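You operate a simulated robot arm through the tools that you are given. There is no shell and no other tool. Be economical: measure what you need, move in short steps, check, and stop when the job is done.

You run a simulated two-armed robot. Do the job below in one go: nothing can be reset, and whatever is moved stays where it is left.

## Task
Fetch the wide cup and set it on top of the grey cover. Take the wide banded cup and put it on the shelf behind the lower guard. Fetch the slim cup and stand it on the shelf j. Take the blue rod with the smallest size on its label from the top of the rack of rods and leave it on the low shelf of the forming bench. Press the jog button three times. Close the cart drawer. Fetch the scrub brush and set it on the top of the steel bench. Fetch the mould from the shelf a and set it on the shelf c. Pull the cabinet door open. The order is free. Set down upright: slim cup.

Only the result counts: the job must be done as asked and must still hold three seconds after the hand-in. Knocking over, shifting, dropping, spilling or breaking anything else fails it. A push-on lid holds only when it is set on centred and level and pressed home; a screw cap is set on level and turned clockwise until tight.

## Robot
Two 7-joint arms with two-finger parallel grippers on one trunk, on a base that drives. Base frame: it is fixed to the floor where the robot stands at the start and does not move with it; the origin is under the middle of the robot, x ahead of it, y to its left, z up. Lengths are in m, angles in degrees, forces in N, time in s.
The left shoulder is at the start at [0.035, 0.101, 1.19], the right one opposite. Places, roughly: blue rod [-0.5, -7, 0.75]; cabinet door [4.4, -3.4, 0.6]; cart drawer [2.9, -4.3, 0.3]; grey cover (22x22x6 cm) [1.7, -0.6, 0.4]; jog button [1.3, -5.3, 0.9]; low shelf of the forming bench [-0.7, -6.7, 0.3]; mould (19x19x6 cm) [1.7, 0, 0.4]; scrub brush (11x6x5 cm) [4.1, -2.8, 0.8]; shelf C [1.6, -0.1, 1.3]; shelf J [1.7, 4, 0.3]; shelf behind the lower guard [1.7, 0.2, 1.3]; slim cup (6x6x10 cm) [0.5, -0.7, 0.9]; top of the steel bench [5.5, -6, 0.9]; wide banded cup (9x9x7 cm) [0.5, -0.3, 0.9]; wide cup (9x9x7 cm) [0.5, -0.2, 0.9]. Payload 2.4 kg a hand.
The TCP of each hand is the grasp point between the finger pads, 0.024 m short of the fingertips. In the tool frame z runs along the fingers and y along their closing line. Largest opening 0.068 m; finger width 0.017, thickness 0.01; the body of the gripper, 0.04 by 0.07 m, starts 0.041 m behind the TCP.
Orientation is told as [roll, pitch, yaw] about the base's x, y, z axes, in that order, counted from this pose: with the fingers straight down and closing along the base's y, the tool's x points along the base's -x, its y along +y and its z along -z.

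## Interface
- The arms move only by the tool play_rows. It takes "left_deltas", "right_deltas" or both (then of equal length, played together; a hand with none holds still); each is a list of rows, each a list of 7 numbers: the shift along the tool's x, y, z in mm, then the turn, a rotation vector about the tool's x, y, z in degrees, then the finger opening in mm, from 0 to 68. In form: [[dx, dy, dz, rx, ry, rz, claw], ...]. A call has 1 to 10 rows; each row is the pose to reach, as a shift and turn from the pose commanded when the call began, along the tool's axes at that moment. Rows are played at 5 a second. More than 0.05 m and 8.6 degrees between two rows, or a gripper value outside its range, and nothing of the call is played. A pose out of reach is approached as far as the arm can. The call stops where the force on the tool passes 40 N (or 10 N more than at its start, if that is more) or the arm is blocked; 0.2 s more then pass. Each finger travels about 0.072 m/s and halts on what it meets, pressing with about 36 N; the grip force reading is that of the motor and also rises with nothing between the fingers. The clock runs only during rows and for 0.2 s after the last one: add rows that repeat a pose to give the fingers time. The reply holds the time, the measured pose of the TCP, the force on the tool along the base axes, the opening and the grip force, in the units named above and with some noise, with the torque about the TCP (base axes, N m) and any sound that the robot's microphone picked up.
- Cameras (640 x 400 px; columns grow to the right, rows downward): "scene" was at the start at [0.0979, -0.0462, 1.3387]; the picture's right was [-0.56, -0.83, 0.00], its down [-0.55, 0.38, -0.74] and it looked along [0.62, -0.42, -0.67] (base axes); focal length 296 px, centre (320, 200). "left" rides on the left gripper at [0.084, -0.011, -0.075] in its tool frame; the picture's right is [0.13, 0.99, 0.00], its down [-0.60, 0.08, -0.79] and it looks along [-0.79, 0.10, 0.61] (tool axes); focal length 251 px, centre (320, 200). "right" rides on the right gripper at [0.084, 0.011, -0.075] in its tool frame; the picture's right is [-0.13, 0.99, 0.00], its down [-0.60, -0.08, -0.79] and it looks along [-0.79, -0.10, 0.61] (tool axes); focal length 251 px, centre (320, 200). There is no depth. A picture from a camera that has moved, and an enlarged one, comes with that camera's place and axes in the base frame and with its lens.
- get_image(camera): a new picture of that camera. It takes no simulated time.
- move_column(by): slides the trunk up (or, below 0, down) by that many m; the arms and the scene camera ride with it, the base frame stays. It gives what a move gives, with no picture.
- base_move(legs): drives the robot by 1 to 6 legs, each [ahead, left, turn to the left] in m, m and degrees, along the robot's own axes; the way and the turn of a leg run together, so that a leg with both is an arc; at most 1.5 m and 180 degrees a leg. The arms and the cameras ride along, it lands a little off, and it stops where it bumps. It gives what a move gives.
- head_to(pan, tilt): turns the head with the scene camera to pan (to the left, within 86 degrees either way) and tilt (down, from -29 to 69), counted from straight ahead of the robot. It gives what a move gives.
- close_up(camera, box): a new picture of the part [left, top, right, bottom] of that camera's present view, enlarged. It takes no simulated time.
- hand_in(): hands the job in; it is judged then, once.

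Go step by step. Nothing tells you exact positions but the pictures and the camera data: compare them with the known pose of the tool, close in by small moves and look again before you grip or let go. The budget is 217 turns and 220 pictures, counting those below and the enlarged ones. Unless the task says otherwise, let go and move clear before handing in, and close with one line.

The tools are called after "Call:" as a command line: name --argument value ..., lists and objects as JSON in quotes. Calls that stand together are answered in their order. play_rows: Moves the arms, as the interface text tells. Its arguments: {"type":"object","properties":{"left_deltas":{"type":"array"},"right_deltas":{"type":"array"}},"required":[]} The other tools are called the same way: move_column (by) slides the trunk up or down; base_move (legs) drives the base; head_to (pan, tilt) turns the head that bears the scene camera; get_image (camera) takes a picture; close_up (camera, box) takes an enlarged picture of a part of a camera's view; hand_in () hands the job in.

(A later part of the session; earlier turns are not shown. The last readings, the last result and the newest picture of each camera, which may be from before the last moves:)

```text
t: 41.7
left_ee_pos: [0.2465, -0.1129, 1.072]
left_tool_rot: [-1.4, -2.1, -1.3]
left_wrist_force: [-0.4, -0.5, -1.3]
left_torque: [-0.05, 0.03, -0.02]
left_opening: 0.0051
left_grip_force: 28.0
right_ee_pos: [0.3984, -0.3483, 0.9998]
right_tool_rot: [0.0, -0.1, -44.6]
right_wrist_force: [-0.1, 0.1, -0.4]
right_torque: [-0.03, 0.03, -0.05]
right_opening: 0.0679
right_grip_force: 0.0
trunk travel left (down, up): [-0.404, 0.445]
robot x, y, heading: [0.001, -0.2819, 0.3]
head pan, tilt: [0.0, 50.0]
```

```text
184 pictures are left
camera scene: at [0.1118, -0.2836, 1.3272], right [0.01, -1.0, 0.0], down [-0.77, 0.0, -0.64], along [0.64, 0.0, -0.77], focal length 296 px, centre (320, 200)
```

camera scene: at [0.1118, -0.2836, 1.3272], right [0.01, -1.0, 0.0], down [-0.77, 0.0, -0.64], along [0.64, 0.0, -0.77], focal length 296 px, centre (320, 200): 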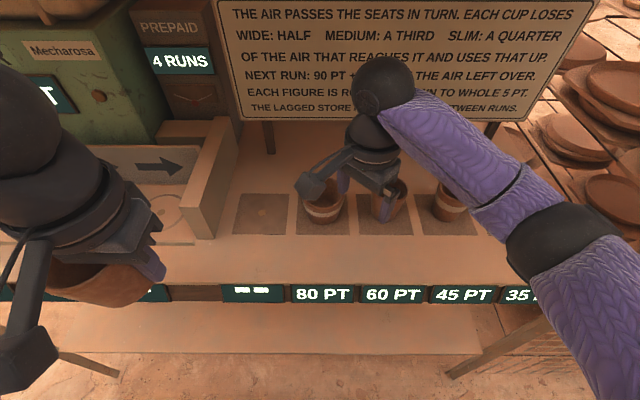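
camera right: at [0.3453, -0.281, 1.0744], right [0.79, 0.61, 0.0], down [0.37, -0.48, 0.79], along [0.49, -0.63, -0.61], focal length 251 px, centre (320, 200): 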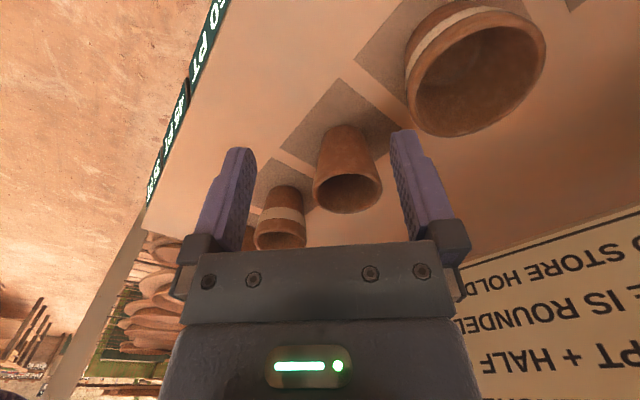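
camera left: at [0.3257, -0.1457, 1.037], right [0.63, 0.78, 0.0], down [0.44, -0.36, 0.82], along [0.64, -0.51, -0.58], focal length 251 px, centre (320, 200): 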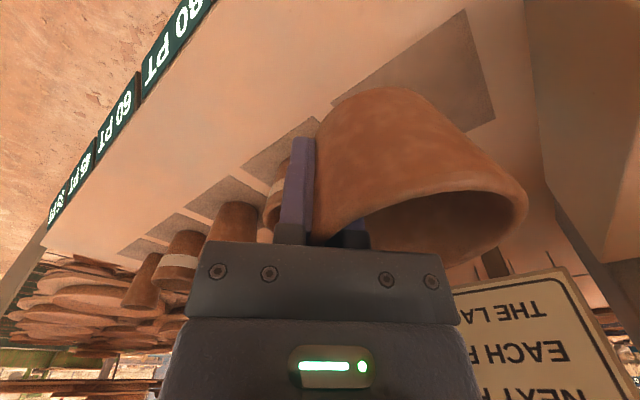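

Banded cup centre ≈ (0.490, -0.284). Moving over its near-right rim and checking.

Call:
play_rows --right_deltas '[[-7, 23, 13, 0, 0, 0, 68], [-14, 46, 26, 0, 0, 0, 68], [-20, 68, 40, 0, 0, 0, 68], [-20, 68, 45, 0, 0, 0, 68]]'

Call:
get_image --camera "right"

Call:
close_up --camera "scene" --box '[220, 80, 420, 240]'

```text
t: 42.7
left_ee_pos: [0.2464, -0.1141, 1.0717]
left_tool_rot: [-1.2, -2.0, -1.5]
left_wrist_force: [-0.2, -0.3, -1.5]
left_torque: [0.0, 0.0, -0.02]
left_opening: 0.0047
left_grip_force: 28.2
right_ee_pos: [0.46, -0.3141, 0.9563]
right_tool_rot: [-0.2, -0.1, -44.5]
right_wrist_force: [0.7, -0.3, 1.4]
right_torque: [-0.02, 0.03, -0.01]
right_opening: 0.0681
right_grip_force: 0.1
trunk travel left (down, up): [-0.404, 0.445]
robot x, y, heading: [0.0044, -0.2865, 0.3]
head pan, tilt: [0.0, 50.0]
```

```text
183 pictures are left
camera right: at [0.4071, -0.2473, 1.0304], right [0.79, 0.62, 0.0], down [0.38, -0.48, 0.79], along [0.49, -0.63, -0.61], focal length 251 px, centre (320, 200)
```

right: 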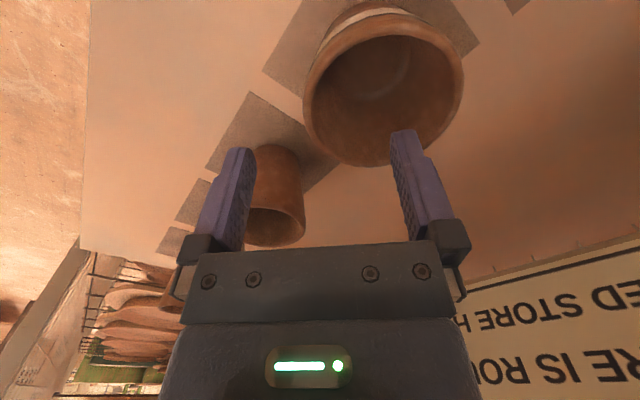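

```text
2.50 times, centred on (320, 160) of scene
camera zoom: at [0.1118, -0.2839, 1.3272], right [0.01, -1.0, 0.0], down [-0.77, 0.0, -0.64], along [0.64, 0.0, -0.77], focal length 740 px, centre (320, 300)
```

zoom: 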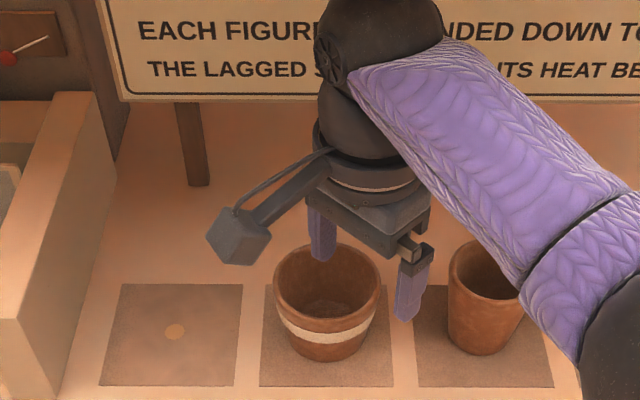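

Well placed; descend with a 4 mm correction, then grip and lift modestly.

Call:
play_rows --right_deltas '[[3, -4, 20, 0, 0, 0, 68], [3, -4, 40, 0, 0, 0, 68], [3, -4, 60, 0, 0, 0, 68], [3, -4, 74, 0, 0, 0, 68], [3, -4, 74, 0, 0, 0, 40], [3, -4, 74, 0, 0, 0, 10], [3, -4, 74, 0, 0, 0, 0], [3, -4, 74, 0, 0, 0, 0], [3, -4, 40, 0, 0, 0, 0], [3, -4, 5, 0, 0, 0, 0]]'

Call:
get_image --camera "right"

Call:
close_up --camera "scene" --box '[220, 80, 420, 240]'

```text
t: 44.9
left_ee_pos: [0.2479, -0.1136, 1.0709]
left_tool_rot: [-1.3, -2.0, -1.4]
left_wrist_force: [-0.4, -0.4, -1.9]
left_torque: [-0.03, -0.01, 0.02]
left_opening: 0.0053
left_grip_force: 28.2
right_ee_pos: [0.4548, -0.3144, 0.9502]
right_tool_rot: [-0.2, 0.0, -44.5]
right_wrist_force: [0.8, 0.2, -1.9]
right_torque: [-0.04, 0.04, 0.0]
right_opening: 0.0054
right_grip_force: 27.8
trunk travel left (down, up): [-0.404, 0.445]
robot x, y, heading: [0.0053, -0.2882, 0.2]
head pan, tilt: [0.0, 50.0]
```

```text
181 pictures are left
camera right: at [0.4023, -0.2481, 1.0244], right [0.79, 0.61, 0.0], down [0.38, -0.48, 0.79], along [0.49, -0.63, -0.61], focal length 251 px, centre (320, 200)
```

right: 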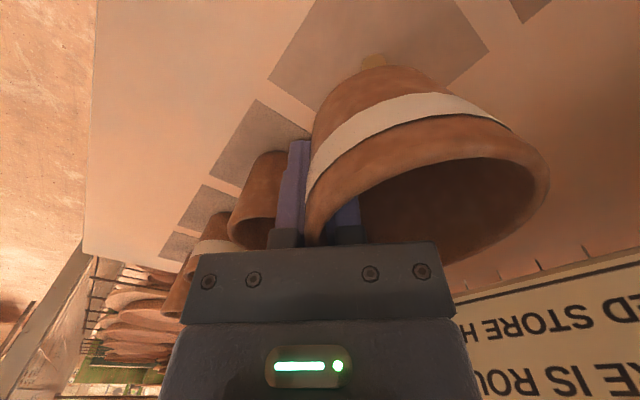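

```text
2.50 times, centred on (320, 160) of scene
camera zoom: at [0.1119, -0.2838, 1.3272], right [0.01, -1.0, 0.0], down [-0.77, 0.0, -0.64], along [0.64, 0.0, -0.77], focal length 740 px, centre (320, 300)
```

zoom: 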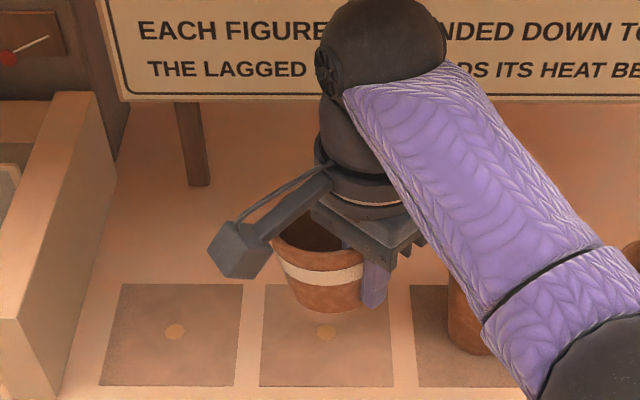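

Held. Retract the right hand with the banded cup.

Call:
play_rows --right_deltas '[[0, 0, -35, 0, 0, 0, 0], [12, -30, -45, 0, 0, -5, 0], [24, -62, -55, 0, 0, -10, 0], [36, -95, -65, 0, 0, -15, 0], [48, -128, -75, 0, 0, -22, 0], [60, -160, -85, 0, 0, -30, 0], [70, -192, -100, 0, 0, -38, 0], [81, -223, -120, 0, 0, -45, 0]]'

Call:
get_image --camera "scene"

```text
t: 46.7
left_ee_pos: [0.2462, -0.1149, 1.0725]
left_tool_rot: [-1.3, -2.0, -1.3]
left_wrist_force: [0.0, 0.6, -1.6]
left_torque: [-0.02, 0.01, 0.01]
left_opening: 0.0053
left_grip_force: 28.7
right_ee_pos: [0.2391, -0.4163, 1.0703]
right_tool_rot: [-0.1, 0.0, 0.5]
right_wrist_force: [0.0, 0.2, -1.1]
right_torque: [-0.03, -0.01, 0.04]
right_opening: 0.0051
right_grip_force: 28.1
trunk travel left (down, up): [-0.404, 0.445]
robot x, y, heading: [0.0072, -0.286, 0.6]
head pan, tilt: [0.0, 50.0]
```

```text
179 pictures are left
camera scene: at [0.1114, -0.2841, 1.3273], right [0.01, -1.0, 0.0], down [-0.77, 0.0, -0.64], along [0.64, 0.0, -0.77], focal length 296 px, centre (320, 200)
```

scene: 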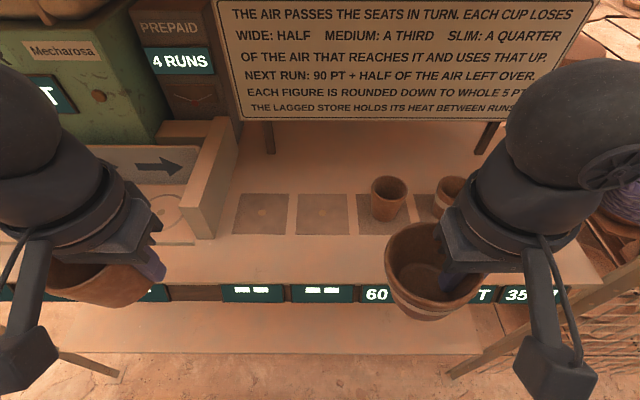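

Both cups held. Now I back off and drive around the left end of the rack, looking before entering the rear aisle.

Call:
base_move --legs '[[-0.3, 0, 0], [0, 1.5, 0], [0, 0.6, 0], [1.3, 0, 0]]'

Call:
head_to --pan -20 --tilt 20

Call:
get_image --camera "scene"

Call:
head_to --pan -75 --tilt 20

Call:
get_image --camera "scene"

```text
t: 65.0
left_ee_pos: [1.2293, 1.9862, 1.0716]
left_tool_rot: [-1.2, -2.1, -1.8]
left_wrist_force: [0.5, -0.6, -0.3]
left_torque: [-0.06, -0.02, 0.01]
left_opening: 0.0051
left_grip_force: 27.9
right_ee_pos: [1.2212, 1.6855, 1.0702]
right_tool_rot: [-0.1, -0.1, 0.0]
right_wrist_force: [0.5, 0.1, -1.4]
right_torque: [-0.02, 0.02, 0.02]
right_opening: 0.0056
right_grip_force: 28.4
trunk travel left (down, up): [-0.404, 0.445]
robot x, y, heading: [0.9894, 1.8158, -0.3]
head pan, tilt: [0.0, 50.0]
```

```text
t: 65.9
left_ee_pos: [1.2302, 1.9868, 1.0715]
left_tool_rot: [-1.4, -2.1, -1.8]
left_wrist_force: [0.1, 0.5, -2.4]
left_torque: [0.0, -0.03, 0.02]
left_opening: 0.005
left_grip_force: 28.1
right_ee_pos: [1.2217, 1.685, 1.0693]
right_tool_rot: [0.0, -0.1, 0.0]
right_wrist_force: [0.4, 0.0, -0.7]
right_torque: [-0.05, 0.02, 0.04]
right_opening: 0.0055
right_grip_force: 28.3
trunk travel left (down, up): [-0.404, 0.445]
robot x, y, heading: [0.9865, 1.8158, -0.0]
head pan, tilt: [-20.0, 20.0]
```

```text
178 pictures are left
camera scene: at [1.1043, 1.7856, 1.3727], right [-0.34, -0.94, 0.0], down [-0.32, 0.12, -0.94], along [0.88, -0.32, -0.34], focal length 296 px, centre (320, 200)
```

scene: 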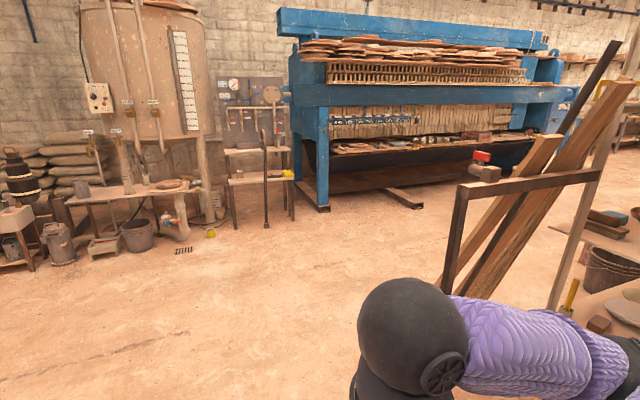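

```text
t: 67.2
left_ee_pos: [1.2301, 1.9857, 1.0719]
left_tool_rot: [-1.4, -2.1, -1.8]
left_wrist_force: [0.0, 0.0, -1.2]
left_torque: [-0.01, 0.03, -0.04]
left_opening: 0.0051
left_grip_force: 27.9
right_ee_pos: [1.2216, 1.684, 1.0693]
right_tool_rot: [-0.1, 0.0, 0.0]
right_wrist_force: [-0.4, 0.4, -1.0]
right_torque: [-0.03, 0.02, 0.02]
right_opening: 0.0052
right_grip_force: 28.2
trunk travel left (down, up): [-0.404, 0.445]
robot x, y, heading: [0.9915, 1.8182, 0.1]
head pan, tilt: [-75.0, 20.0]
```

```text
177 pictures are left
camera scene: at [1.0408, 1.7276, 1.3728], right [-0.97, -0.26, 0.0], down [-0.09, 0.33, -0.94], along [0.24, -0.91, -0.34], focal length 296 px, centre (320, 200)
```

scene: 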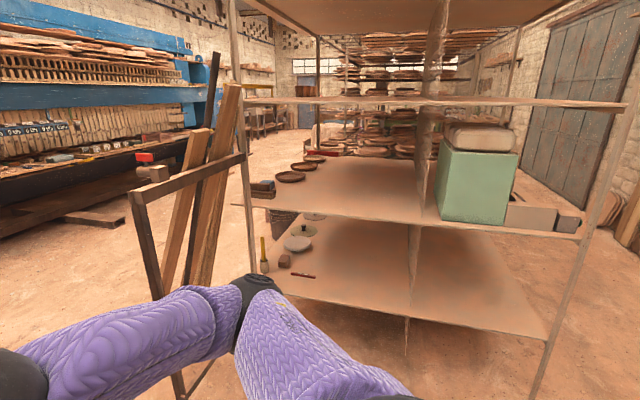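

The rear aisle is wide. I'll go past the plank stand, turn around to face the rack's rear, and slide along it.

Call:
base_move --legs '[[1.5, 0, 0], [0.5, 0, 0], [0, 0, 180], [0, 1.5, 0], [0, 0.3, 0]]'

Call:
head_to --pan 0 --tilt 10

Call:
get_image --camera "scene"

Call:
head_to --pan 0 --tilt 45

Call:
get_image --camera "scene"

```text
t: 93.2
left_ee_pos: [2.721, -0.1491, 1.0709]
left_tool_rot: [-1.4, -2.1, 177.4]
left_wrist_force: [-0.4, -0.5, -1.2]
left_torque: [0.02, 0.01, 0.02]
left_opening: 0.0051
left_grip_force: 28.1
right_ee_pos: [2.7332, 0.1533, 1.0707]
right_tool_rot: [-0.2, 0.0, 179.2]
right_wrist_force: [-0.5, -0.9, -1.5]
right_torque: [0.03, 0.0, -0.02]
right_opening: 0.0042
right_grip_force: 27.4
trunk travel left (down, up): [-0.404, 0.445]
robot x, y, heading: [2.9637, 0.0167, 178.8]
head pan, tilt: [-75.0, 20.0]
```

```text
t: 94.6
left_ee_pos: [2.7203, -0.1485, 1.0728]
left_tool_rot: [-1.3, -2.1, 177.4]
left_wrist_force: [-0.7, -0.6, -1.7]
left_torque: [0.06, 0.04, -0.01]
left_opening: 0.0049
left_grip_force: 28.3
right_ee_pos: [2.7334, 0.1543, 1.0693]
right_tool_rot: [-0.1, 0.0, 179.3]
right_wrist_force: [0.2, -0.4, -0.9]
right_torque: [0.06, -0.02, -0.01]
right_opening: 0.0042
right_grip_force: 27.4
trunk travel left (down, up): [-0.404, 0.445]
robot x, y, heading: [2.9647, 0.0184, 179.2]
head pan, tilt: [0.0, 10.0]
```

```text
176 pictures are left
camera scene: at [2.8386, 0.0214, 1.3891], right [0.02, 1.0, 0.0], down [0.17, 0.0, -0.98], along [-0.98, 0.02, -0.17], focal length 296 px, centre (320, 200)
```

scene: 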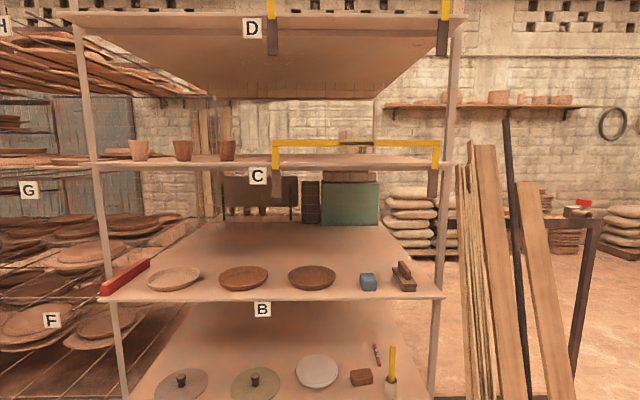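

```text
t: 95.7
left_ee_pos: [2.7211, -0.1487, 1.0721]
left_tool_rot: [-1.2, -2.2, 177.4]
left_wrist_force: [0.0, 0.1, -1.9]
left_torque: [0.1, 0.0, 0.0]
left_opening: 0.005
left_grip_force: 27.7
right_ee_pos: [2.7347, 0.1526, 1.07]
right_tool_rot: [-0.1, 0.0, 179.3]
right_wrist_force: [-0.6, -0.4, -0.8]
right_torque: [0.04, -0.02, 0.0]
right_opening: 0.0042
right_grip_force: 28.0
trunk travel left (down, up): [-0.404, 0.445]
robot x, y, heading: [2.97, 0.018, 179.1]
head pan, tilt: [0.0, 45.0]
```

```text
175 pictures are left
camera scene: at [2.8502, 0.0211, 1.3342], right [0.01, 1.0, 0.0], down [0.71, -0.01, -0.71], along [-0.71, 0.01, -0.71], focal length 296 px, centre (320, 200)
```

scene: 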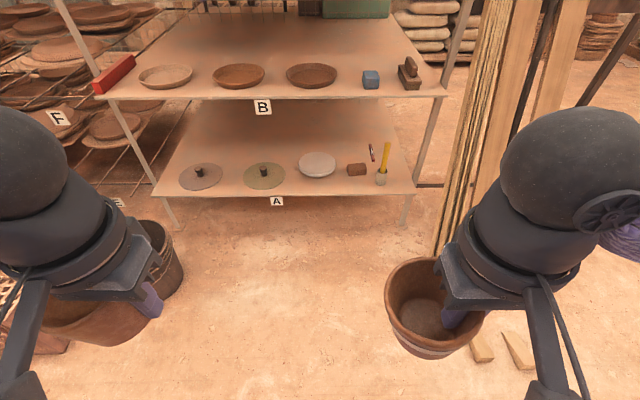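

I now see shelves A–D: the guard with yellow rail is on shelf C's right part; on shelf A are two covers with knobs and the pale mould. Take enlarged looks.

Call:
head_to --pan 0 --tilt 25

Call:
close_up --camera "scene" --box '[240, 0, 480, 150]'

Call:
close_up --camera "scene" --box '[140, 220, 440, 400]'

```text
t: 96.5
left_ee_pos: [2.7206, -0.1473, 1.0723]
left_tool_rot: [-1.3, -2.2, 177.3]
left_wrist_force: [-0.6, -0.5, -1.7]
left_torque: [0.06, -0.01, 0.0]
left_opening: 0.005
left_grip_force: 28.6
right_ee_pos: [2.7331, 0.1543, 1.0707]
right_tool_rot: [-0.1, 0.0, 179.2]
right_wrist_force: [0.5, 0.1, -1.3]
right_torque: [0.05, -0.02, 0.01]
right_opening: 0.0041
right_grip_force: 27.6
trunk travel left (down, up): [-0.404, 0.445]
robot x, y, heading: [2.9627, 0.0186, 179.3]
head pan, tilt: [0.0, 25.0]
```

```text
2.67 times, centred on (360, 75) of scene
camera zoom: at [2.8394, 0.0213, 1.3647], right [0.01, 1.0, 0.0], down [0.42, -0.01, -0.91], along [-0.91, 0.01, -0.42], focal length 789 px, centre (213, 533)
```

zoom: 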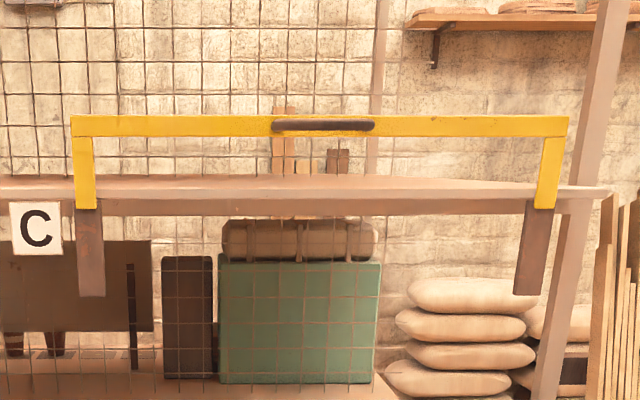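

```text
2.13 times, centred on (290, 310) of scene
camera zoom: at [2.8394, 0.0213, 1.3647], right [0.01, 1.0, 0.0], down [0.42, -0.01, -0.91], along [-0.91, 0.01, -0.42], focal length 631 px, centre (384, -35)
```

zoom: 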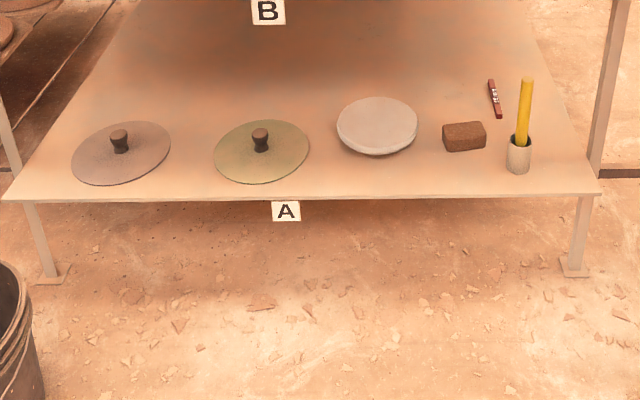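

Shelf C is at z≈1.34 and the guard rail top at 1.42, so I'll lower the banded cup in over the rail. Raise the column, approach.

Call:
move_column --by 0.44

Call:
base_move --legs '[[0.7, -0.07, 0]]'

Call:
head_to --pan -10 --tilt 45

Call:
get_image --camera "scene"

Call:
get_image --camera "right"

```text
refused: 0.44 is not a number from -0.4 to 0.4
```

```text
t: 100.3
left_ee_pos: [2.0276, -0.0724, 1.0727]
left_tool_rot: [-1.4, -2.0, 177.8]
left_wrist_force: [0.2, -0.6, -2.1]
left_torque: [0.05, -0.01, -0.02]
left_opening: 0.0049
left_grip_force: 28.6
right_ee_pos: [2.0375, 0.2291, 1.0698]
right_tool_rot: [-0.1, 0.0, 179.7]
right_wrist_force: [0.6, 0.1, -2.4]
right_torque: [0.05, 0.02, 0.0]
right_opening: 0.0042
right_grip_force: 27.6
trunk travel left (down, up): [-0.404, 0.445]
robot x, y, heading: [2.2705, 0.0958, 179.3]
head pan, tilt: [0.0, 25.0]
```

```text
t: 101.1
left_ee_pos: [2.0274, -0.0719, 1.071]
left_tool_rot: [-1.3, -2.1, 177.9]
left_wrist_force: [-0.2, -0.7, -0.5]
left_torque: [0.09, 0.0, -0.01]
left_opening: 0.0051
left_grip_force: 28.0
right_ee_pos: [2.0381, 0.229, 1.0709]
right_tool_rot: [0.0, -0.1, 179.7]
right_wrist_force: [-0.2, 0.4, -1.1]
right_torque: [0.05, -0.03, 0.01]
right_opening: 0.0043
right_grip_force: 27.7
trunk travel left (down, up): [-0.404, 0.445]
robot x, y, heading: [2.2691, 0.0966, 179.4]
head pan, tilt: [-10.0, 45.0]
```

```text
172 pictures are left
camera scene: at [2.1571, 0.1123, 1.3342], right [0.18, 0.98, 0.0], down [0.7, -0.13, -0.71], along [-0.7, 0.13, -0.71], focal length 296 px, centre (320, 200)
```

scene: 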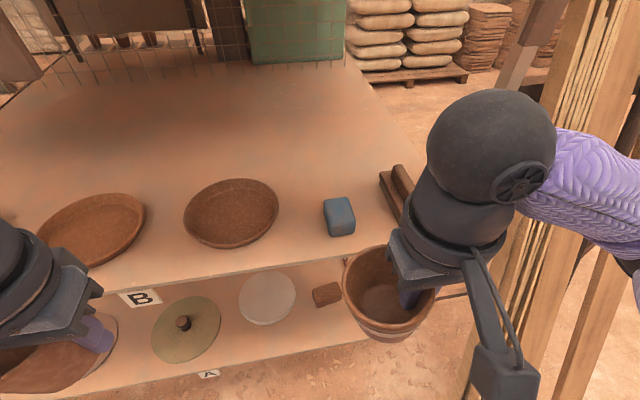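

```text
171 pictures are left
camera right: at [2.1216, 0.2179, 1.1445], right [-0.14, -0.99, 0.0], down [-0.6, 0.08, 0.79], along [-0.79, 0.11, -0.61], focal length 251 px, centre (320, 200)
```

right: 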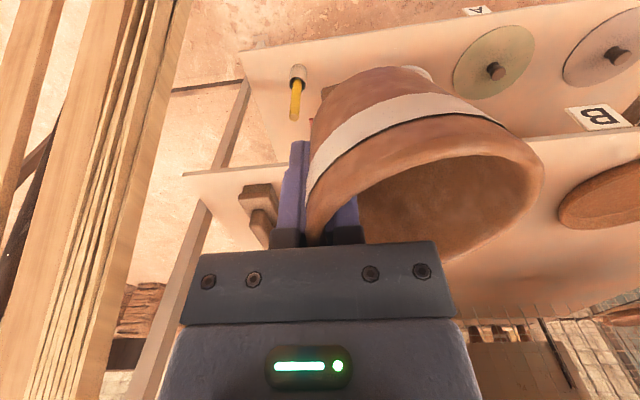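

I'll step back a bit for safety with the planks, then raise the column.

Call:
base_move --legs '[[-0.2, 0, 0]]'

Call:
move_column --by 0.4

Call:
head_to --pan -30 --tilt 40

Call:
get_image --camera "scene"

Call:
get_image --camera "right"

```text
t: 102.7
left_ee_pos: [2.2281, -0.0727, 1.0723]
left_tool_rot: [-1.3, -2.1, 177.8]
left_wrist_force: [-0.1, -0.3, -1.1]
left_torque: [0.0, 0.0, 0.0]
left_opening: 0.0051
left_grip_force: 28.5
right_ee_pos: [2.2391, 0.2281, 1.0698]
right_tool_rot: [-0.1, 0.0, 179.6]
right_wrist_force: [0.3, 0.0, -1.8]
right_torque: [0.09, 0.02, -0.03]
right_opening: 0.004
right_grip_force: 27.6
trunk travel left (down, up): [-0.404, 0.445]
robot x, y, heading: [2.472, 0.0968, 179.5]
head pan, tilt: [-10.0, 45.0]
```

```text
t: 106.6
left_ee_pos: [2.2275, -0.074, 1.4719]
left_tool_rot: [-1.3, -2.1, 177.8]
left_wrist_force: [1.1, 0.1, -0.8]
left_torque: [0.04, 0.0, -0.02]
left_opening: 0.0041
left_grip_force: 28.1
right_ee_pos: [2.2389, 0.2288, 1.4698]
right_tool_rot: [-0.2, 0.0, 179.7]
right_wrist_force: [-0.8, 0.5, -1.0]
right_torque: [0.03, 0.02, 0.01]
right_opening: 0.0042
right_grip_force: 27.4
trunk travel left (down, up): [-0.804, 0.045]
robot x, y, heading: [2.4714, 0.095, 179.2]
head pan, tilt: [-10.0, 45.0]
```

```text
t: 107.4
left_ee_pos: [2.2271, -0.0743, 1.4724]
left_tool_rot: [-1.3, -2.1, 177.9]
left_wrist_force: [0.5, 0.5, -1.0]
left_torque: [0.03, 0.0, -0.02]
left_opening: 0.0043
left_grip_force: 27.8
right_ee_pos: [2.239, 0.2288, 1.4699]
right_tool_rot: [0.0, 0.0, 179.6]
right_wrist_force: [0.2, -0.2, -0.7]
right_torque: [0.07, 0.03, 0.0]
right_opening: 0.0042
right_grip_force: 27.7
trunk travel left (down, up): [-0.804, 0.045]
robot x, y, heading: [2.4728, 0.0953, 179.5]
head pan, tilt: [-30.0, 40.0]
```

```text
170 pictures are left
camera scene: at [2.3843, 0.1388, 1.7422], right [0.51, 0.86, 0.0], down [0.55, -0.33, -0.77], along [-0.66, 0.39, -0.64], focal length 296 px, centre (320, 200)
```

scene: 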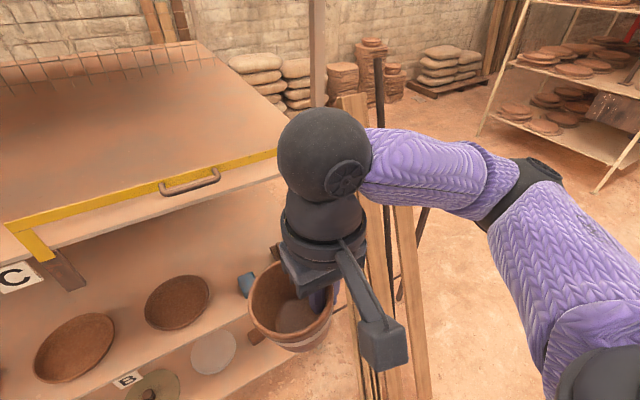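

```text
169 pictures are left
camera right: at [2.3215, 0.2164, 1.5445], right [-0.14, -0.99, 0.0], down [-0.6, 0.08, 0.79], along [-0.79, 0.11, -0.61], focal length 251 px, centre (320, 200)
```

right: 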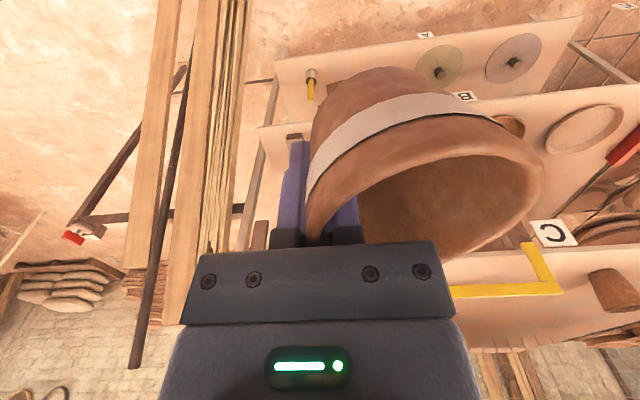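

The rail is at x≈1.85. I'll shift away from the planks, extend the right arm forward and up, and then drive in.

Call:
base_move --legs '[[0, 0.12, 0]]'

Call:
play_rows --right_deltas '[[-30, 0, -15, 0, 0, 0, 0], [-60, 0, -30, 0, 0, 0, 0], [-90, 0, -45, 0, 0, 0, 0], [-120, 0, -45, 0, 0, 0, 0], [-160, 0, -45, 0, 0, 0, 0], [-200, 0, -45, 0, 0, 0, 0], [-200, 0, -45, 0, 0, 0, 0]]'

Call:
get_image --camera "scene"

Call:
get_image --camera "right"

```text
t: 108.6
left_ee_pos: [2.2273, -0.1928, 1.4724]
left_tool_rot: [-1.2, -2.1, 177.9]
left_wrist_force: [0.0, 0.2, -0.7]
left_torque: [0.05, -0.01, 0.01]
left_opening: 0.0041
left_grip_force: 27.9
right_ee_pos: [2.2377, 0.1083, 1.4713]
right_tool_rot: [-0.1, 0.0, 179.7]
right_wrist_force: [-0.6, 0.4, -1.7]
right_torque: [0.04, 0.0, -0.03]
right_opening: 0.0044
right_grip_force: 27.8
trunk travel left (down, up): [-0.804, 0.045]
robot x, y, heading: [2.47, -0.0227, 179.3]
head pan, tilt: [-30.0, 40.0]
```

```text
t: 110.2
left_ee_pos: [2.2284, -0.1919, 1.4723]
left_tool_rot: [-1.3, -2.2, 178.0]
left_wrist_force: [0.4, 1.1, -1.4]
left_torque: [0.02, 0.02, 0.01]
left_opening: 0.0041
left_grip_force: 27.3
right_ee_pos: [2.0379, 0.1109, 1.5149]
right_tool_rot: [0.0, 0.1, 179.8]
right_wrist_force: [0.6, 0.0, -1.2]
right_torque: [0.01, 0.02, 0.04]
right_opening: 0.0044
right_grip_force: 27.3
trunk travel left (down, up): [-0.804, 0.045]
robot x, y, heading: [2.4721, -0.0286, 179.6]
head pan, tilt: [-30.0, 40.0]
```

```text
168 pictures are left
camera scene: at [2.3842, 0.0201, 1.7422], right [0.51, 0.86, 0.0], down [0.55, -0.33, -0.77], along [-0.66, 0.39, -0.64], focal length 296 px, centre (320, 200)
```

scene: 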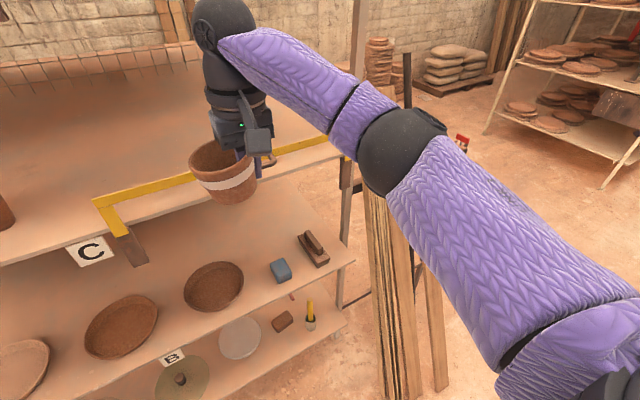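

```text
167 pictures are left
camera right: at [2.1209, 0.0984, 1.5896], right [-0.13, -0.99, 0.0], down [-0.6, 0.08, 0.79], along [-0.79, 0.11, -0.61], focal length 251 px, centre (320, 200)
```

right: 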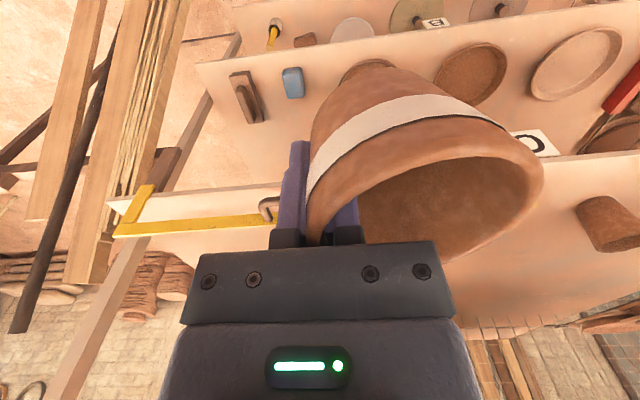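

Clearance looks fine; drive in 0.28 m.

Call:
base_move --legs '[[0.29, 0, 0]]'

Call:
get_image --camera "scene"

Call:
get_image --camera "right"

```text
t: 112.2
left_ee_pos: [1.9347, -0.1911, 1.4718]
left_tool_rot: [-1.3, -1.9, 178.0]
left_wrist_force: [-0.2, -0.2, -0.9]
left_torque: [0.06, -0.01, -0.02]
left_opening: 0.0041
left_grip_force: 28.2
right_ee_pos: [1.7465, 0.1119, 1.5138]
right_tool_rot: [-0.1, 0.0, 179.7]
right_wrist_force: [-0.3, -0.7, -1.5]
right_torque: [0.07, 0.0, 0.01]
right_opening: 0.0044
right_grip_force: 28.2
trunk travel left (down, up): [-0.804, 0.045]
robot x, y, heading: [2.1796, -0.0239, 179.6]
head pan, tilt: [-30.0, 40.0]
```

```text
166 pictures are left
camera scene: at [2.0916, 0.0215, 1.7422], right [0.51, 0.86, 0.0], down [0.55, -0.33, -0.77], along [-0.66, 0.39, -0.64], focal length 296 px, centre (320, 200)
```

scene: 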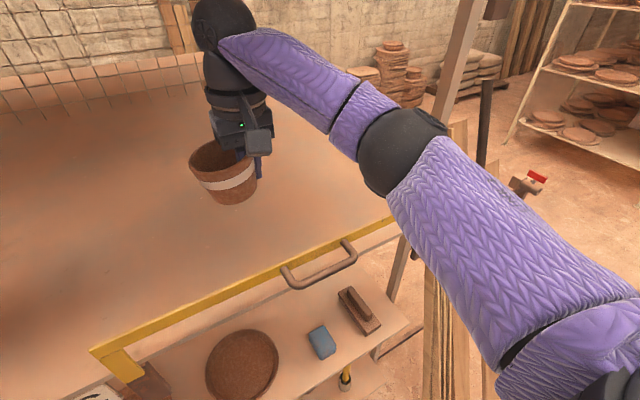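

```text
165 pictures are left
camera right: at [1.8287, 0.1, 1.5892], right [-0.13, -0.99, 0.0], down [-0.6, 0.08, 0.79], along [-0.79, 0.11, -0.61], focal length 251 px, centre (320, 200)
```

right: 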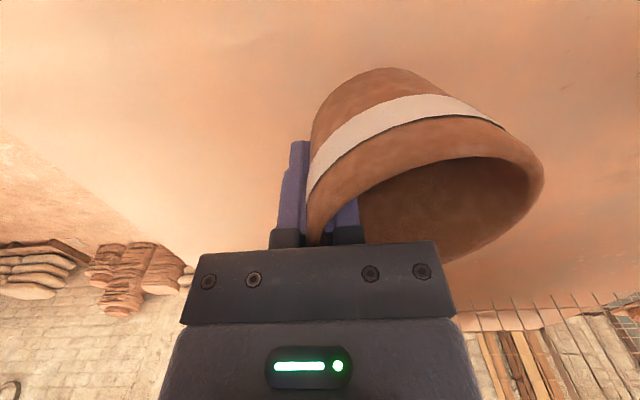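

Rail is well in front of the hand. Lowering.

Call:
play_rows --right_deltas '[[-5, 0, 25, 0, 0, 0, 0], [-5, 0, 50, 0, 0, 0, 0], [-5, 0, 75, 0, 0, 0, 0], [-5, 0, 92, 0, 0, 0, 0]]'

Call:
get_image --camera "scene"

Call:
get_image --camera "right"

```text
t: 113.2
left_ee_pos: [1.9353, -0.1914, 1.4717]
left_tool_rot: [-1.3, -2.1, 177.9]
left_wrist_force: [0.1, -0.8, -1.5]
left_torque: [0.04, 0.01, 0.0]
left_opening: 0.0043
left_grip_force: 27.1
right_ee_pos: [1.7406, 0.1137, 1.4223]
right_tool_rot: [-0.1, 0.1, 179.7]
right_wrist_force: [-1.0, 0.8, -1.5]
right_torque: [0.01, -0.03, 0.0]
right_opening: 0.0041
right_grip_force: 27.3
trunk travel left (down, up): [-0.804, 0.045]
robot x, y, heading: [2.1766, -0.0235, 179.8]
head pan, tilt: [-30.0, 40.0]
```

```text
164 pictures are left
camera scene: at [2.0918, 0.0215, 1.7422], right [0.51, 0.86, 0.0], down [0.55, -0.33, -0.77], along [-0.66, 0.39, -0.64], focal length 296 px, centre (320, 200)
```

scene: 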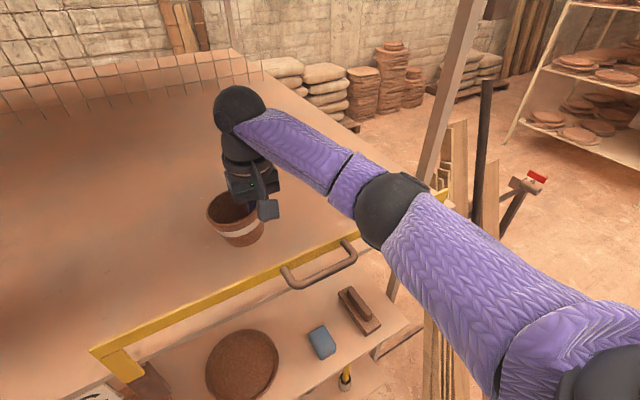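

```text
163 pictures are left
camera right: at [1.824, 0.1011, 1.4974], right [-0.14, -0.99, 0.0], down [-0.6, 0.08, 0.79], along [-0.79, 0.11, -0.61], focal length 251 px, centre (320, 200)
```

right: 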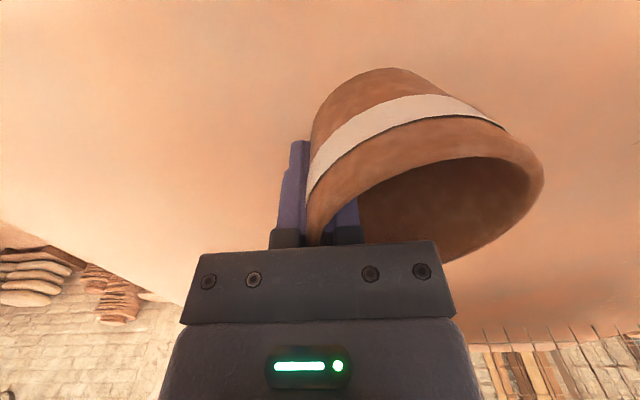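

The elbow is close over the guard's right end. I'll raise, extend the arm further, and look at elbow clearance.

Call:
play_rows --right_deltas '[[0, 0, -30, 0, 0, 0, 0], [0, 0, -60, 0, 0, 0, 0], [-30, 0, -60, 0, 0, 0, 0], [-60, 0, -60, 0, 0, 0, 0], [-90, 0, -60, 0, 0, 0, 0]]'

Call:
base_move --legs '[[-0.06, 0, 0]]'

Call:
get_image --camera "scene"

```text
t: 114.5
left_ee_pos: [1.9354, -0.1899, 1.4724]
left_tool_rot: [-1.3, -2.0, 177.8]
left_wrist_force: [-0.5, 0.0, -1.8]
left_torque: [0.01, 0.0, 0.03]
left_opening: 0.0039
left_grip_force: 28.0
right_ee_pos: [1.7023, 0.1133, 1.4824]
right_tool_rot: [-0.1, 0.1, 179.7]
right_wrist_force: [0.3, 0.9, -1.6]
right_torque: [0.02, 0.0, -0.04]
right_opening: 0.0042
right_grip_force: 27.2
right hand out of reach, approached as far as the arm can: row 4, 5
trunk travel left (down, up): [-0.804, 0.045]
robot x, y, heading: [2.1775, -0.0242, 179.5]
head pan, tilt: [-30.0, 40.0]
```

```text
t: 115.4
left_ee_pos: [1.997, -0.1911, 1.4726]
left_tool_rot: [-1.2, -2.0, 177.9]
left_wrist_force: [1.0, -0.4, -1.2]
left_torque: [0.03, 0.02, 0.02]
left_opening: 0.0042
left_grip_force: 27.8
right_ee_pos: [1.7629, 0.1125, 1.4835]
right_tool_rot: [-0.1, 0.1, 179.7]
right_wrist_force: [-0.1, 0.0, -1.6]
right_torque: [0.06, -0.01, 0.01]
right_opening: 0.0041
right_grip_force: 27.3
trunk travel left (down, up): [-0.804, 0.045]
robot x, y, heading: [2.2362, -0.0255, 179.5]
head pan, tilt: [-30.0, 40.0]
```

```text
162 pictures are left
camera scene: at [2.1534, 0.0212, 1.7423], right [0.51, 0.86, 0.0], down [0.55, -0.33, -0.77], along [-0.66, 0.39, -0.64], focal length 296 px, centre (320, 200)
```

scene: 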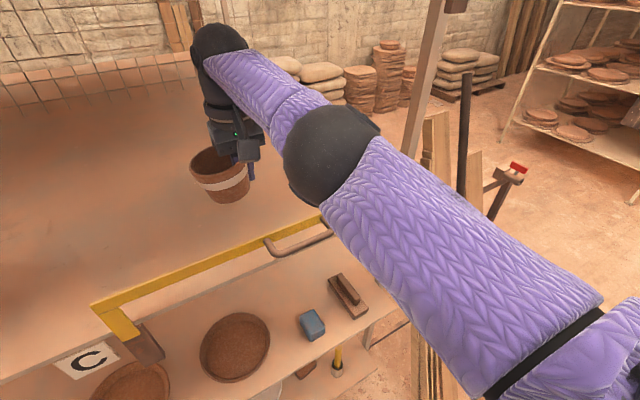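

Elbow is higher now. Lower gently.

Call:
play_rows --right_deltas '[[-2, 0, 25, 0, 0, 0, 0], [-2, 0, 50, 0, 0, 0, 0], [-2, 0, 66, 0, 0, 0, 0]]'

Call:
get_image --camera "scene"

Call:
get_image --camera "right"

```text
t: 116.2
left_ee_pos: [1.994, -0.1912, 1.4718]
left_tool_rot: [-1.3, -1.9, 177.7]
left_wrist_force: [-1.5, 0.2, -1.5]
left_torque: [0.04, 0.01, 0.02]
left_opening: 0.0041
left_grip_force: 27.0
right_ee_pos: [1.7588, 0.113, 1.4165]
right_tool_rot: [-0.2, 0.0, 179.6]
right_wrist_force: [0.2, -0.7, -1.0]
right_torque: [0.04, 0.01, 0.0]
right_opening: 0.0043
right_grip_force: 27.2
trunk travel left (down, up): [-0.804, 0.045]
robot x, y, heading: [2.2374, -0.0214, 179.7]
head pan, tilt: [-30.0, 40.0]
```

```text
161 pictures are left
camera scene: at [2.1507, 0.021, 1.7421], right [0.51, 0.86, 0.0], down [0.56, -0.33, -0.77], along [-0.66, 0.39, -0.64], focal length 296 px, centre (320, 200)
```

scene: 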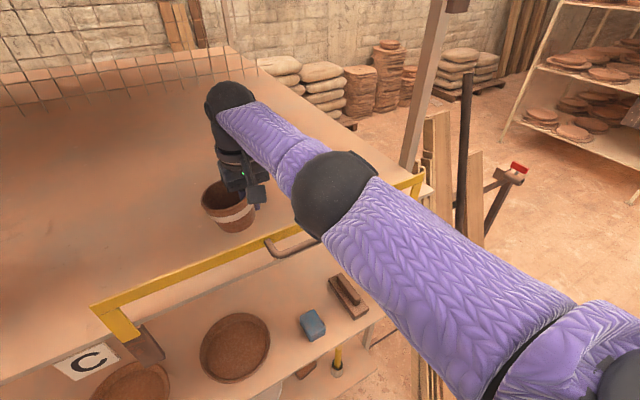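

```text
160 pictures are left
camera right: at [1.8413, 0.101, 1.491], right [-0.14, -0.99, 0.0], down [-0.6, 0.08, 0.79], along [-0.79, 0.11, -0.61], focal length 251 px, centre (320, 200)
```

right: 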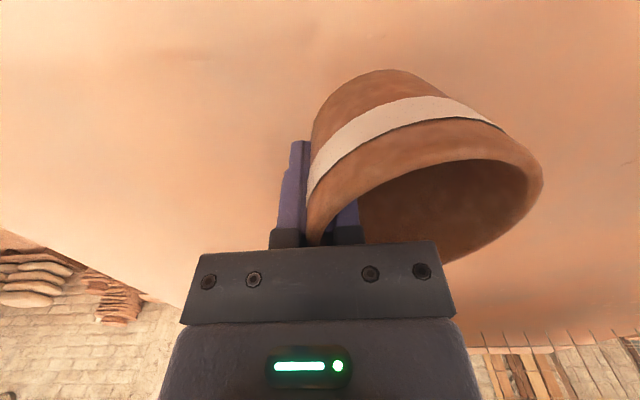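

Call:
play_rows --right_deltas '[[0, 0, 4, 0, 0, 0, 0], [0, 0, 8, 0, 0, 0, 0]]'

Call:
close_up --camera "scene" --box '[160, 120, 320, 260]'

```text
t: 116.8
left_ee_pos: [1.995, -0.1914, 1.4719]
left_tool_rot: [-1.3, -1.9, 177.9]
left_wrist_force: [0.1, 0.4, -1.8]
left_torque: [0.07, -0.02, 0.01]
left_opening: 0.0041
left_grip_force: 28.2
right_ee_pos: [1.7594, 0.1138, 1.4086]
right_tool_rot: [-0.1, 0.1, 179.5]
right_wrist_force: [0.0, -0.4, -0.6]
right_torque: [0.04, 0.02, -0.01]
right_opening: 0.0042
right_grip_force: 27.6
trunk travel left (down, up): [-0.804, 0.045]
robot x, y, heading: [2.2357, -0.0202, 179.5]
head pan, tilt: [-30.0, 40.0]
```

```text
2.86 times, centred on (240, 190) of scene
camera zoom: at [2.1517, 0.0212, 1.7422], right [0.51, 0.86, 0.0], down [0.55, -0.33, -0.77], along [-0.66, 0.39, -0.64], focal length 846 px, centre (549, 229)
```

zoom: 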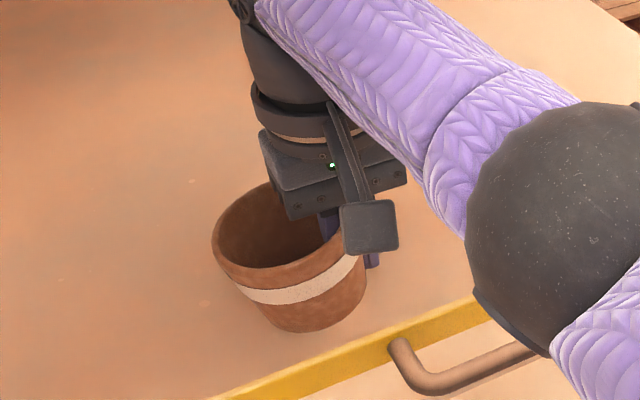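

Call:
play_rows --right_deltas '[[0, 0, 3, 0, 0, 0, 0], [0, 0, 6, 0, 0, 0, 0]]'

Call:
close_up --camera "scene" --box '[160, 120, 320, 260]'

```text
t: 117.4
left_ee_pos: [1.9957, -0.1918, 1.472]
left_tool_rot: [-1.3, -2.1, 177.8]
left_wrist_force: [0.2, -0.2, -1.4]
left_torque: [0.03, 0.0, 0.01]
left_opening: 0.0045
left_grip_force: 27.6
right_ee_pos: [1.7587, 0.1135, 1.402]
right_tool_rot: [-0.2, 0.1, 179.8]
right_wrist_force: [0.4, 0.6, -2.3]
right_torque: [0.06, -0.01, -0.03]
right_opening: 0.0043
right_grip_force: 27.6
trunk travel left (down, up): [-0.804, 0.045]
robot x, y, heading: [2.2412, -0.0239, 179.5]
head pan, tilt: [-30.0, 40.0]
```

```text
2.86 times, centred on (240, 190) of scene
camera zoom: at [2.1519, 0.0211, 1.7422], right [0.51, 0.86, 0.0], down [0.55, -0.33, -0.77], along [-0.66, 0.39, -0.64], focal length 846 px, centre (549, 229)
```

zoom: 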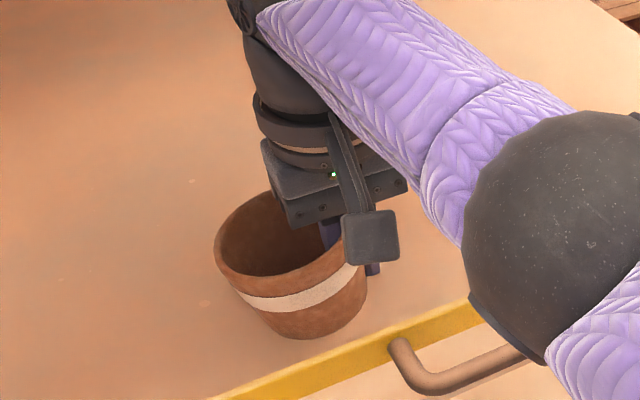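

Call:
play_rows --right_deltas '[[0, 0, 4, 0, 0, 0, 0], [0, 0, 8, 0, 0, 0, 0]]'

```text
t: 118.0
left_ee_pos: [1.9942, -0.1913, 1.4721]
left_tool_rot: [-1.3, -2.1, 177.7]
left_wrist_force: [0.3, -0.4, -1.0]
left_torque: [0.02, -0.01, -0.01]
left_opening: 0.0043
left_grip_force: 28.0
right_ee_pos: [1.7608, 0.1136, 1.3948]
right_tool_rot: [0.0, 0.2, 179.8]
right_wrist_force: [0.6, 0.1, -1.4]
right_torque: [0.02, -0.02, -0.03]
right_opening: 0.0042
right_grip_force: 27.4
trunk travel left (down, up): [-0.804, 0.045]
robot x, y, heading: [2.2396, -0.0199, 179.8]
head pan, tilt: [-30.0, 40.0]
```

Call:
play_rows --right_deltas '[[0, 0, 3, 0, 0, 0, 0], [0, 0, 6, 0, 0, 0, 0], [0, 0, 9, 0, 0, 0, 0]]'

Call:
get_image --camera "scene"

Call:
get_image --camera "right"

```text
t: 118.8
left_ee_pos: [1.9944, -0.1907, 1.4719]
left_tool_rot: [-1.3, -2.0, 177.7]
left_wrist_force: [0.7, 0.7, -1.2]
left_torque: [0.03, 0.0, -0.03]
left_opening: 0.0042
left_grip_force: 27.2
right_ee_pos: [1.7592, 0.1134, 1.3853]
right_tool_rot: [-0.2, 0.1, 179.7]
right_wrist_force: [0.4, -0.4, -2.4]
right_torque: [0.07, 0.01, 0.01]
right_opening: 0.0044
right_grip_force: 27.6
trunk travel left (down, up): [-0.804, 0.045]
robot x, y, heading: [2.2364, -0.0202, 179.6]
head pan, tilt: [-30.0, 40.0]
```

```text
157 pictures are left
camera scene: at [2.1518, 0.0211, 1.7422], right [0.51, 0.86, 0.0], down [0.55, -0.33, -0.77], along [-0.66, 0.39, -0.64], focal length 296 px, centre (320, 200)
```

scene: 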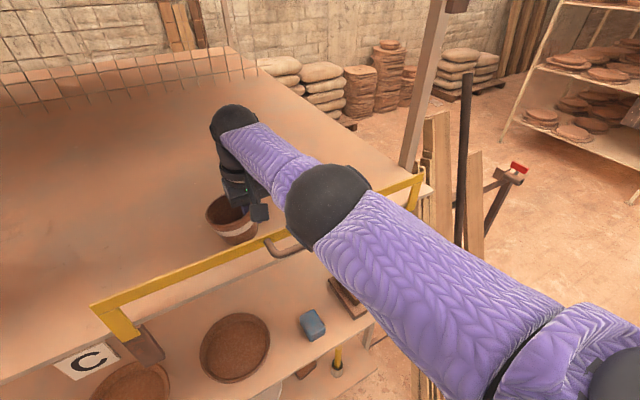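

```text
156 pictures are left
camera right: at [1.8425, 0.1009, 1.46], right [-0.13, -0.99, 0.0], down [-0.6, 0.08, 0.79], along [-0.78, 0.11, -0.61], focal length 251 px, centre (320, 200)
```

right: 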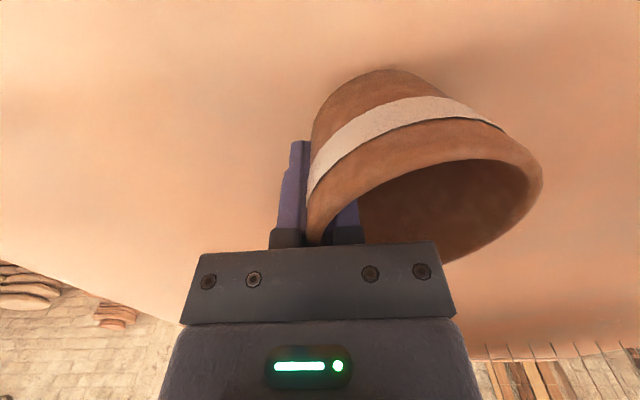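

Call:
play_rows --right_deltas '[[0, 0, 3, 0, 0, 0, 0], [0, 0, 6, 0, 0, 0, 0], [0, 0, 9, 0, 0, 0, 0]]'

Call:
close_up --camera "scene" --box '[160, 140, 320, 280]'

```text
t: 119.6
left_ee_pos: [1.9962, -0.1903, 1.4726]
left_tool_rot: [-1.3, -2.1, 177.9]
left_wrist_force: [1.1, -0.2, -2.2]
left_torque: [0.03, 0.0, 0.01]
left_opening: 0.0041
left_grip_force: 27.5
right_ee_pos: [1.7587, 0.1132, 1.378]
right_tool_rot: [0.0, -0.3, 179.7]
right_wrist_force: [-2.8, 3.9, 21.9]
right_torque: [-1.11, 0.14, -0.16]
right_opening: 0.0043
right_grip_force: 27.5
trunk travel left (down, up): [-0.804, 0.045]
robot x, y, heading: [2.2437, -0.0233, 179.6]
head pan, tilt: [-30.0, 40.0]
```

```text
2.86 times, centred on (240, 210) of scene
camera zoom: at [2.1534, 0.0219, 1.7426], right [0.51, 0.86, 0.0], down [0.55, -0.33, -0.77], along [-0.66, 0.39, -0.64], focal length 846 px, centre (549, 171)
```

zoom: 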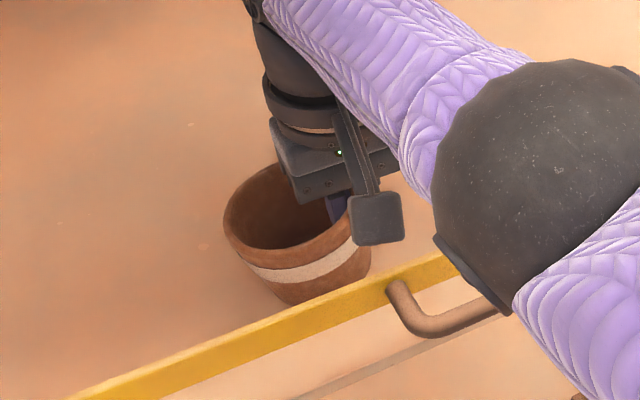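

Contact with the shelf. Release partly and rise.

Call:
play_rows --right_deltas '[[0, 0, -2, 0, 0, 0, 0], [0, 0, -2, 0, 0, 0, 15], [0, 0, -2, 0, 0, 0, 30], [0, 0, -2, 0, 0, 0, 30], [0, 0, -30, 0, 0, 0, 30], [0, 0, -60, 0, 0, 0, 30], [0, 0, -100, 0, 0, 0, 30], [0, 0, -140, 0, 0, 0, 30]]'

Call:
get_image --camera "scene"

Call:
get_image --camera "right"

```text
t: 121.4
left_ee_pos: [1.9963, -0.1913, 1.4713]
left_tool_rot: [-1.2, -2.1, 177.8]
left_wrist_force: [-0.1, -0.8, -2.2]
left_torque: [0.06, -0.03, 0.03]
left_opening: 0.0042
left_grip_force: 28.1
right_ee_pos: [1.7691, 0.1151, 1.5156]
right_tool_rot: [0.0, 0.1, 179.6]
right_wrist_force: [-0.2, 1.2, 0.9]
right_torque: [0.02, -0.02, -0.02]
right_opening: 0.0299
right_grip_force: 0.1
right hand out of reach, approached as far as the arm can: row 8
trunk travel left (down, up): [-0.804, 0.045]
robot x, y, heading: [2.2385, -0.0233, 179.7]
head pan, tilt: [-30.0, 40.0]
```

```text
154 pictures are left
camera scene: at [2.1528, 0.0211, 1.7423], right [0.51, 0.86, 0.0], down [0.55, -0.33, -0.77], along [-0.66, 0.39, -0.64], focal length 296 px, centre (320, 200)
```

scene: 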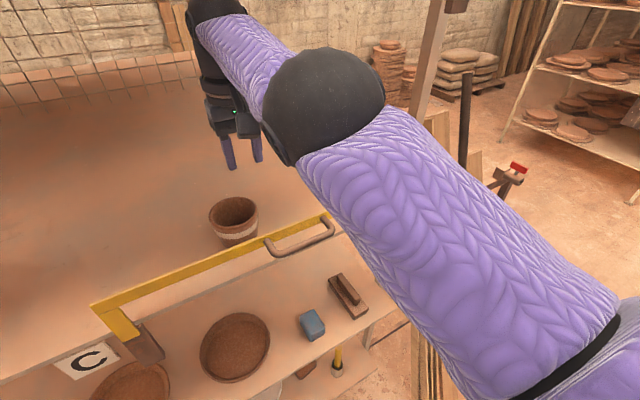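

```text
153 pictures are left
camera right: at [1.8514, 0.1035, 1.5908], right [-0.14, -0.99, 0.0], down [-0.6, 0.08, 0.79], along [-0.79, 0.11, -0.61], focal length 251 px, centre (320, 200)
```

right: 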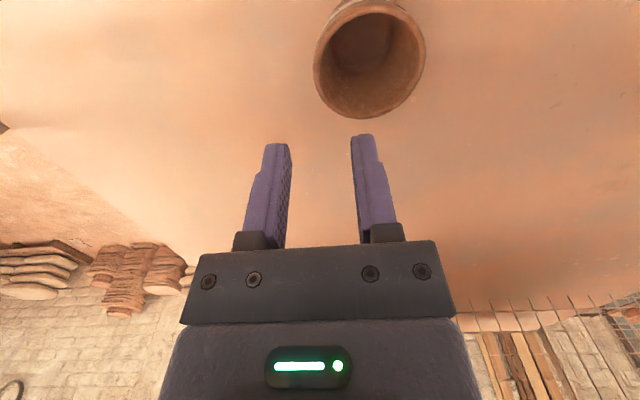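

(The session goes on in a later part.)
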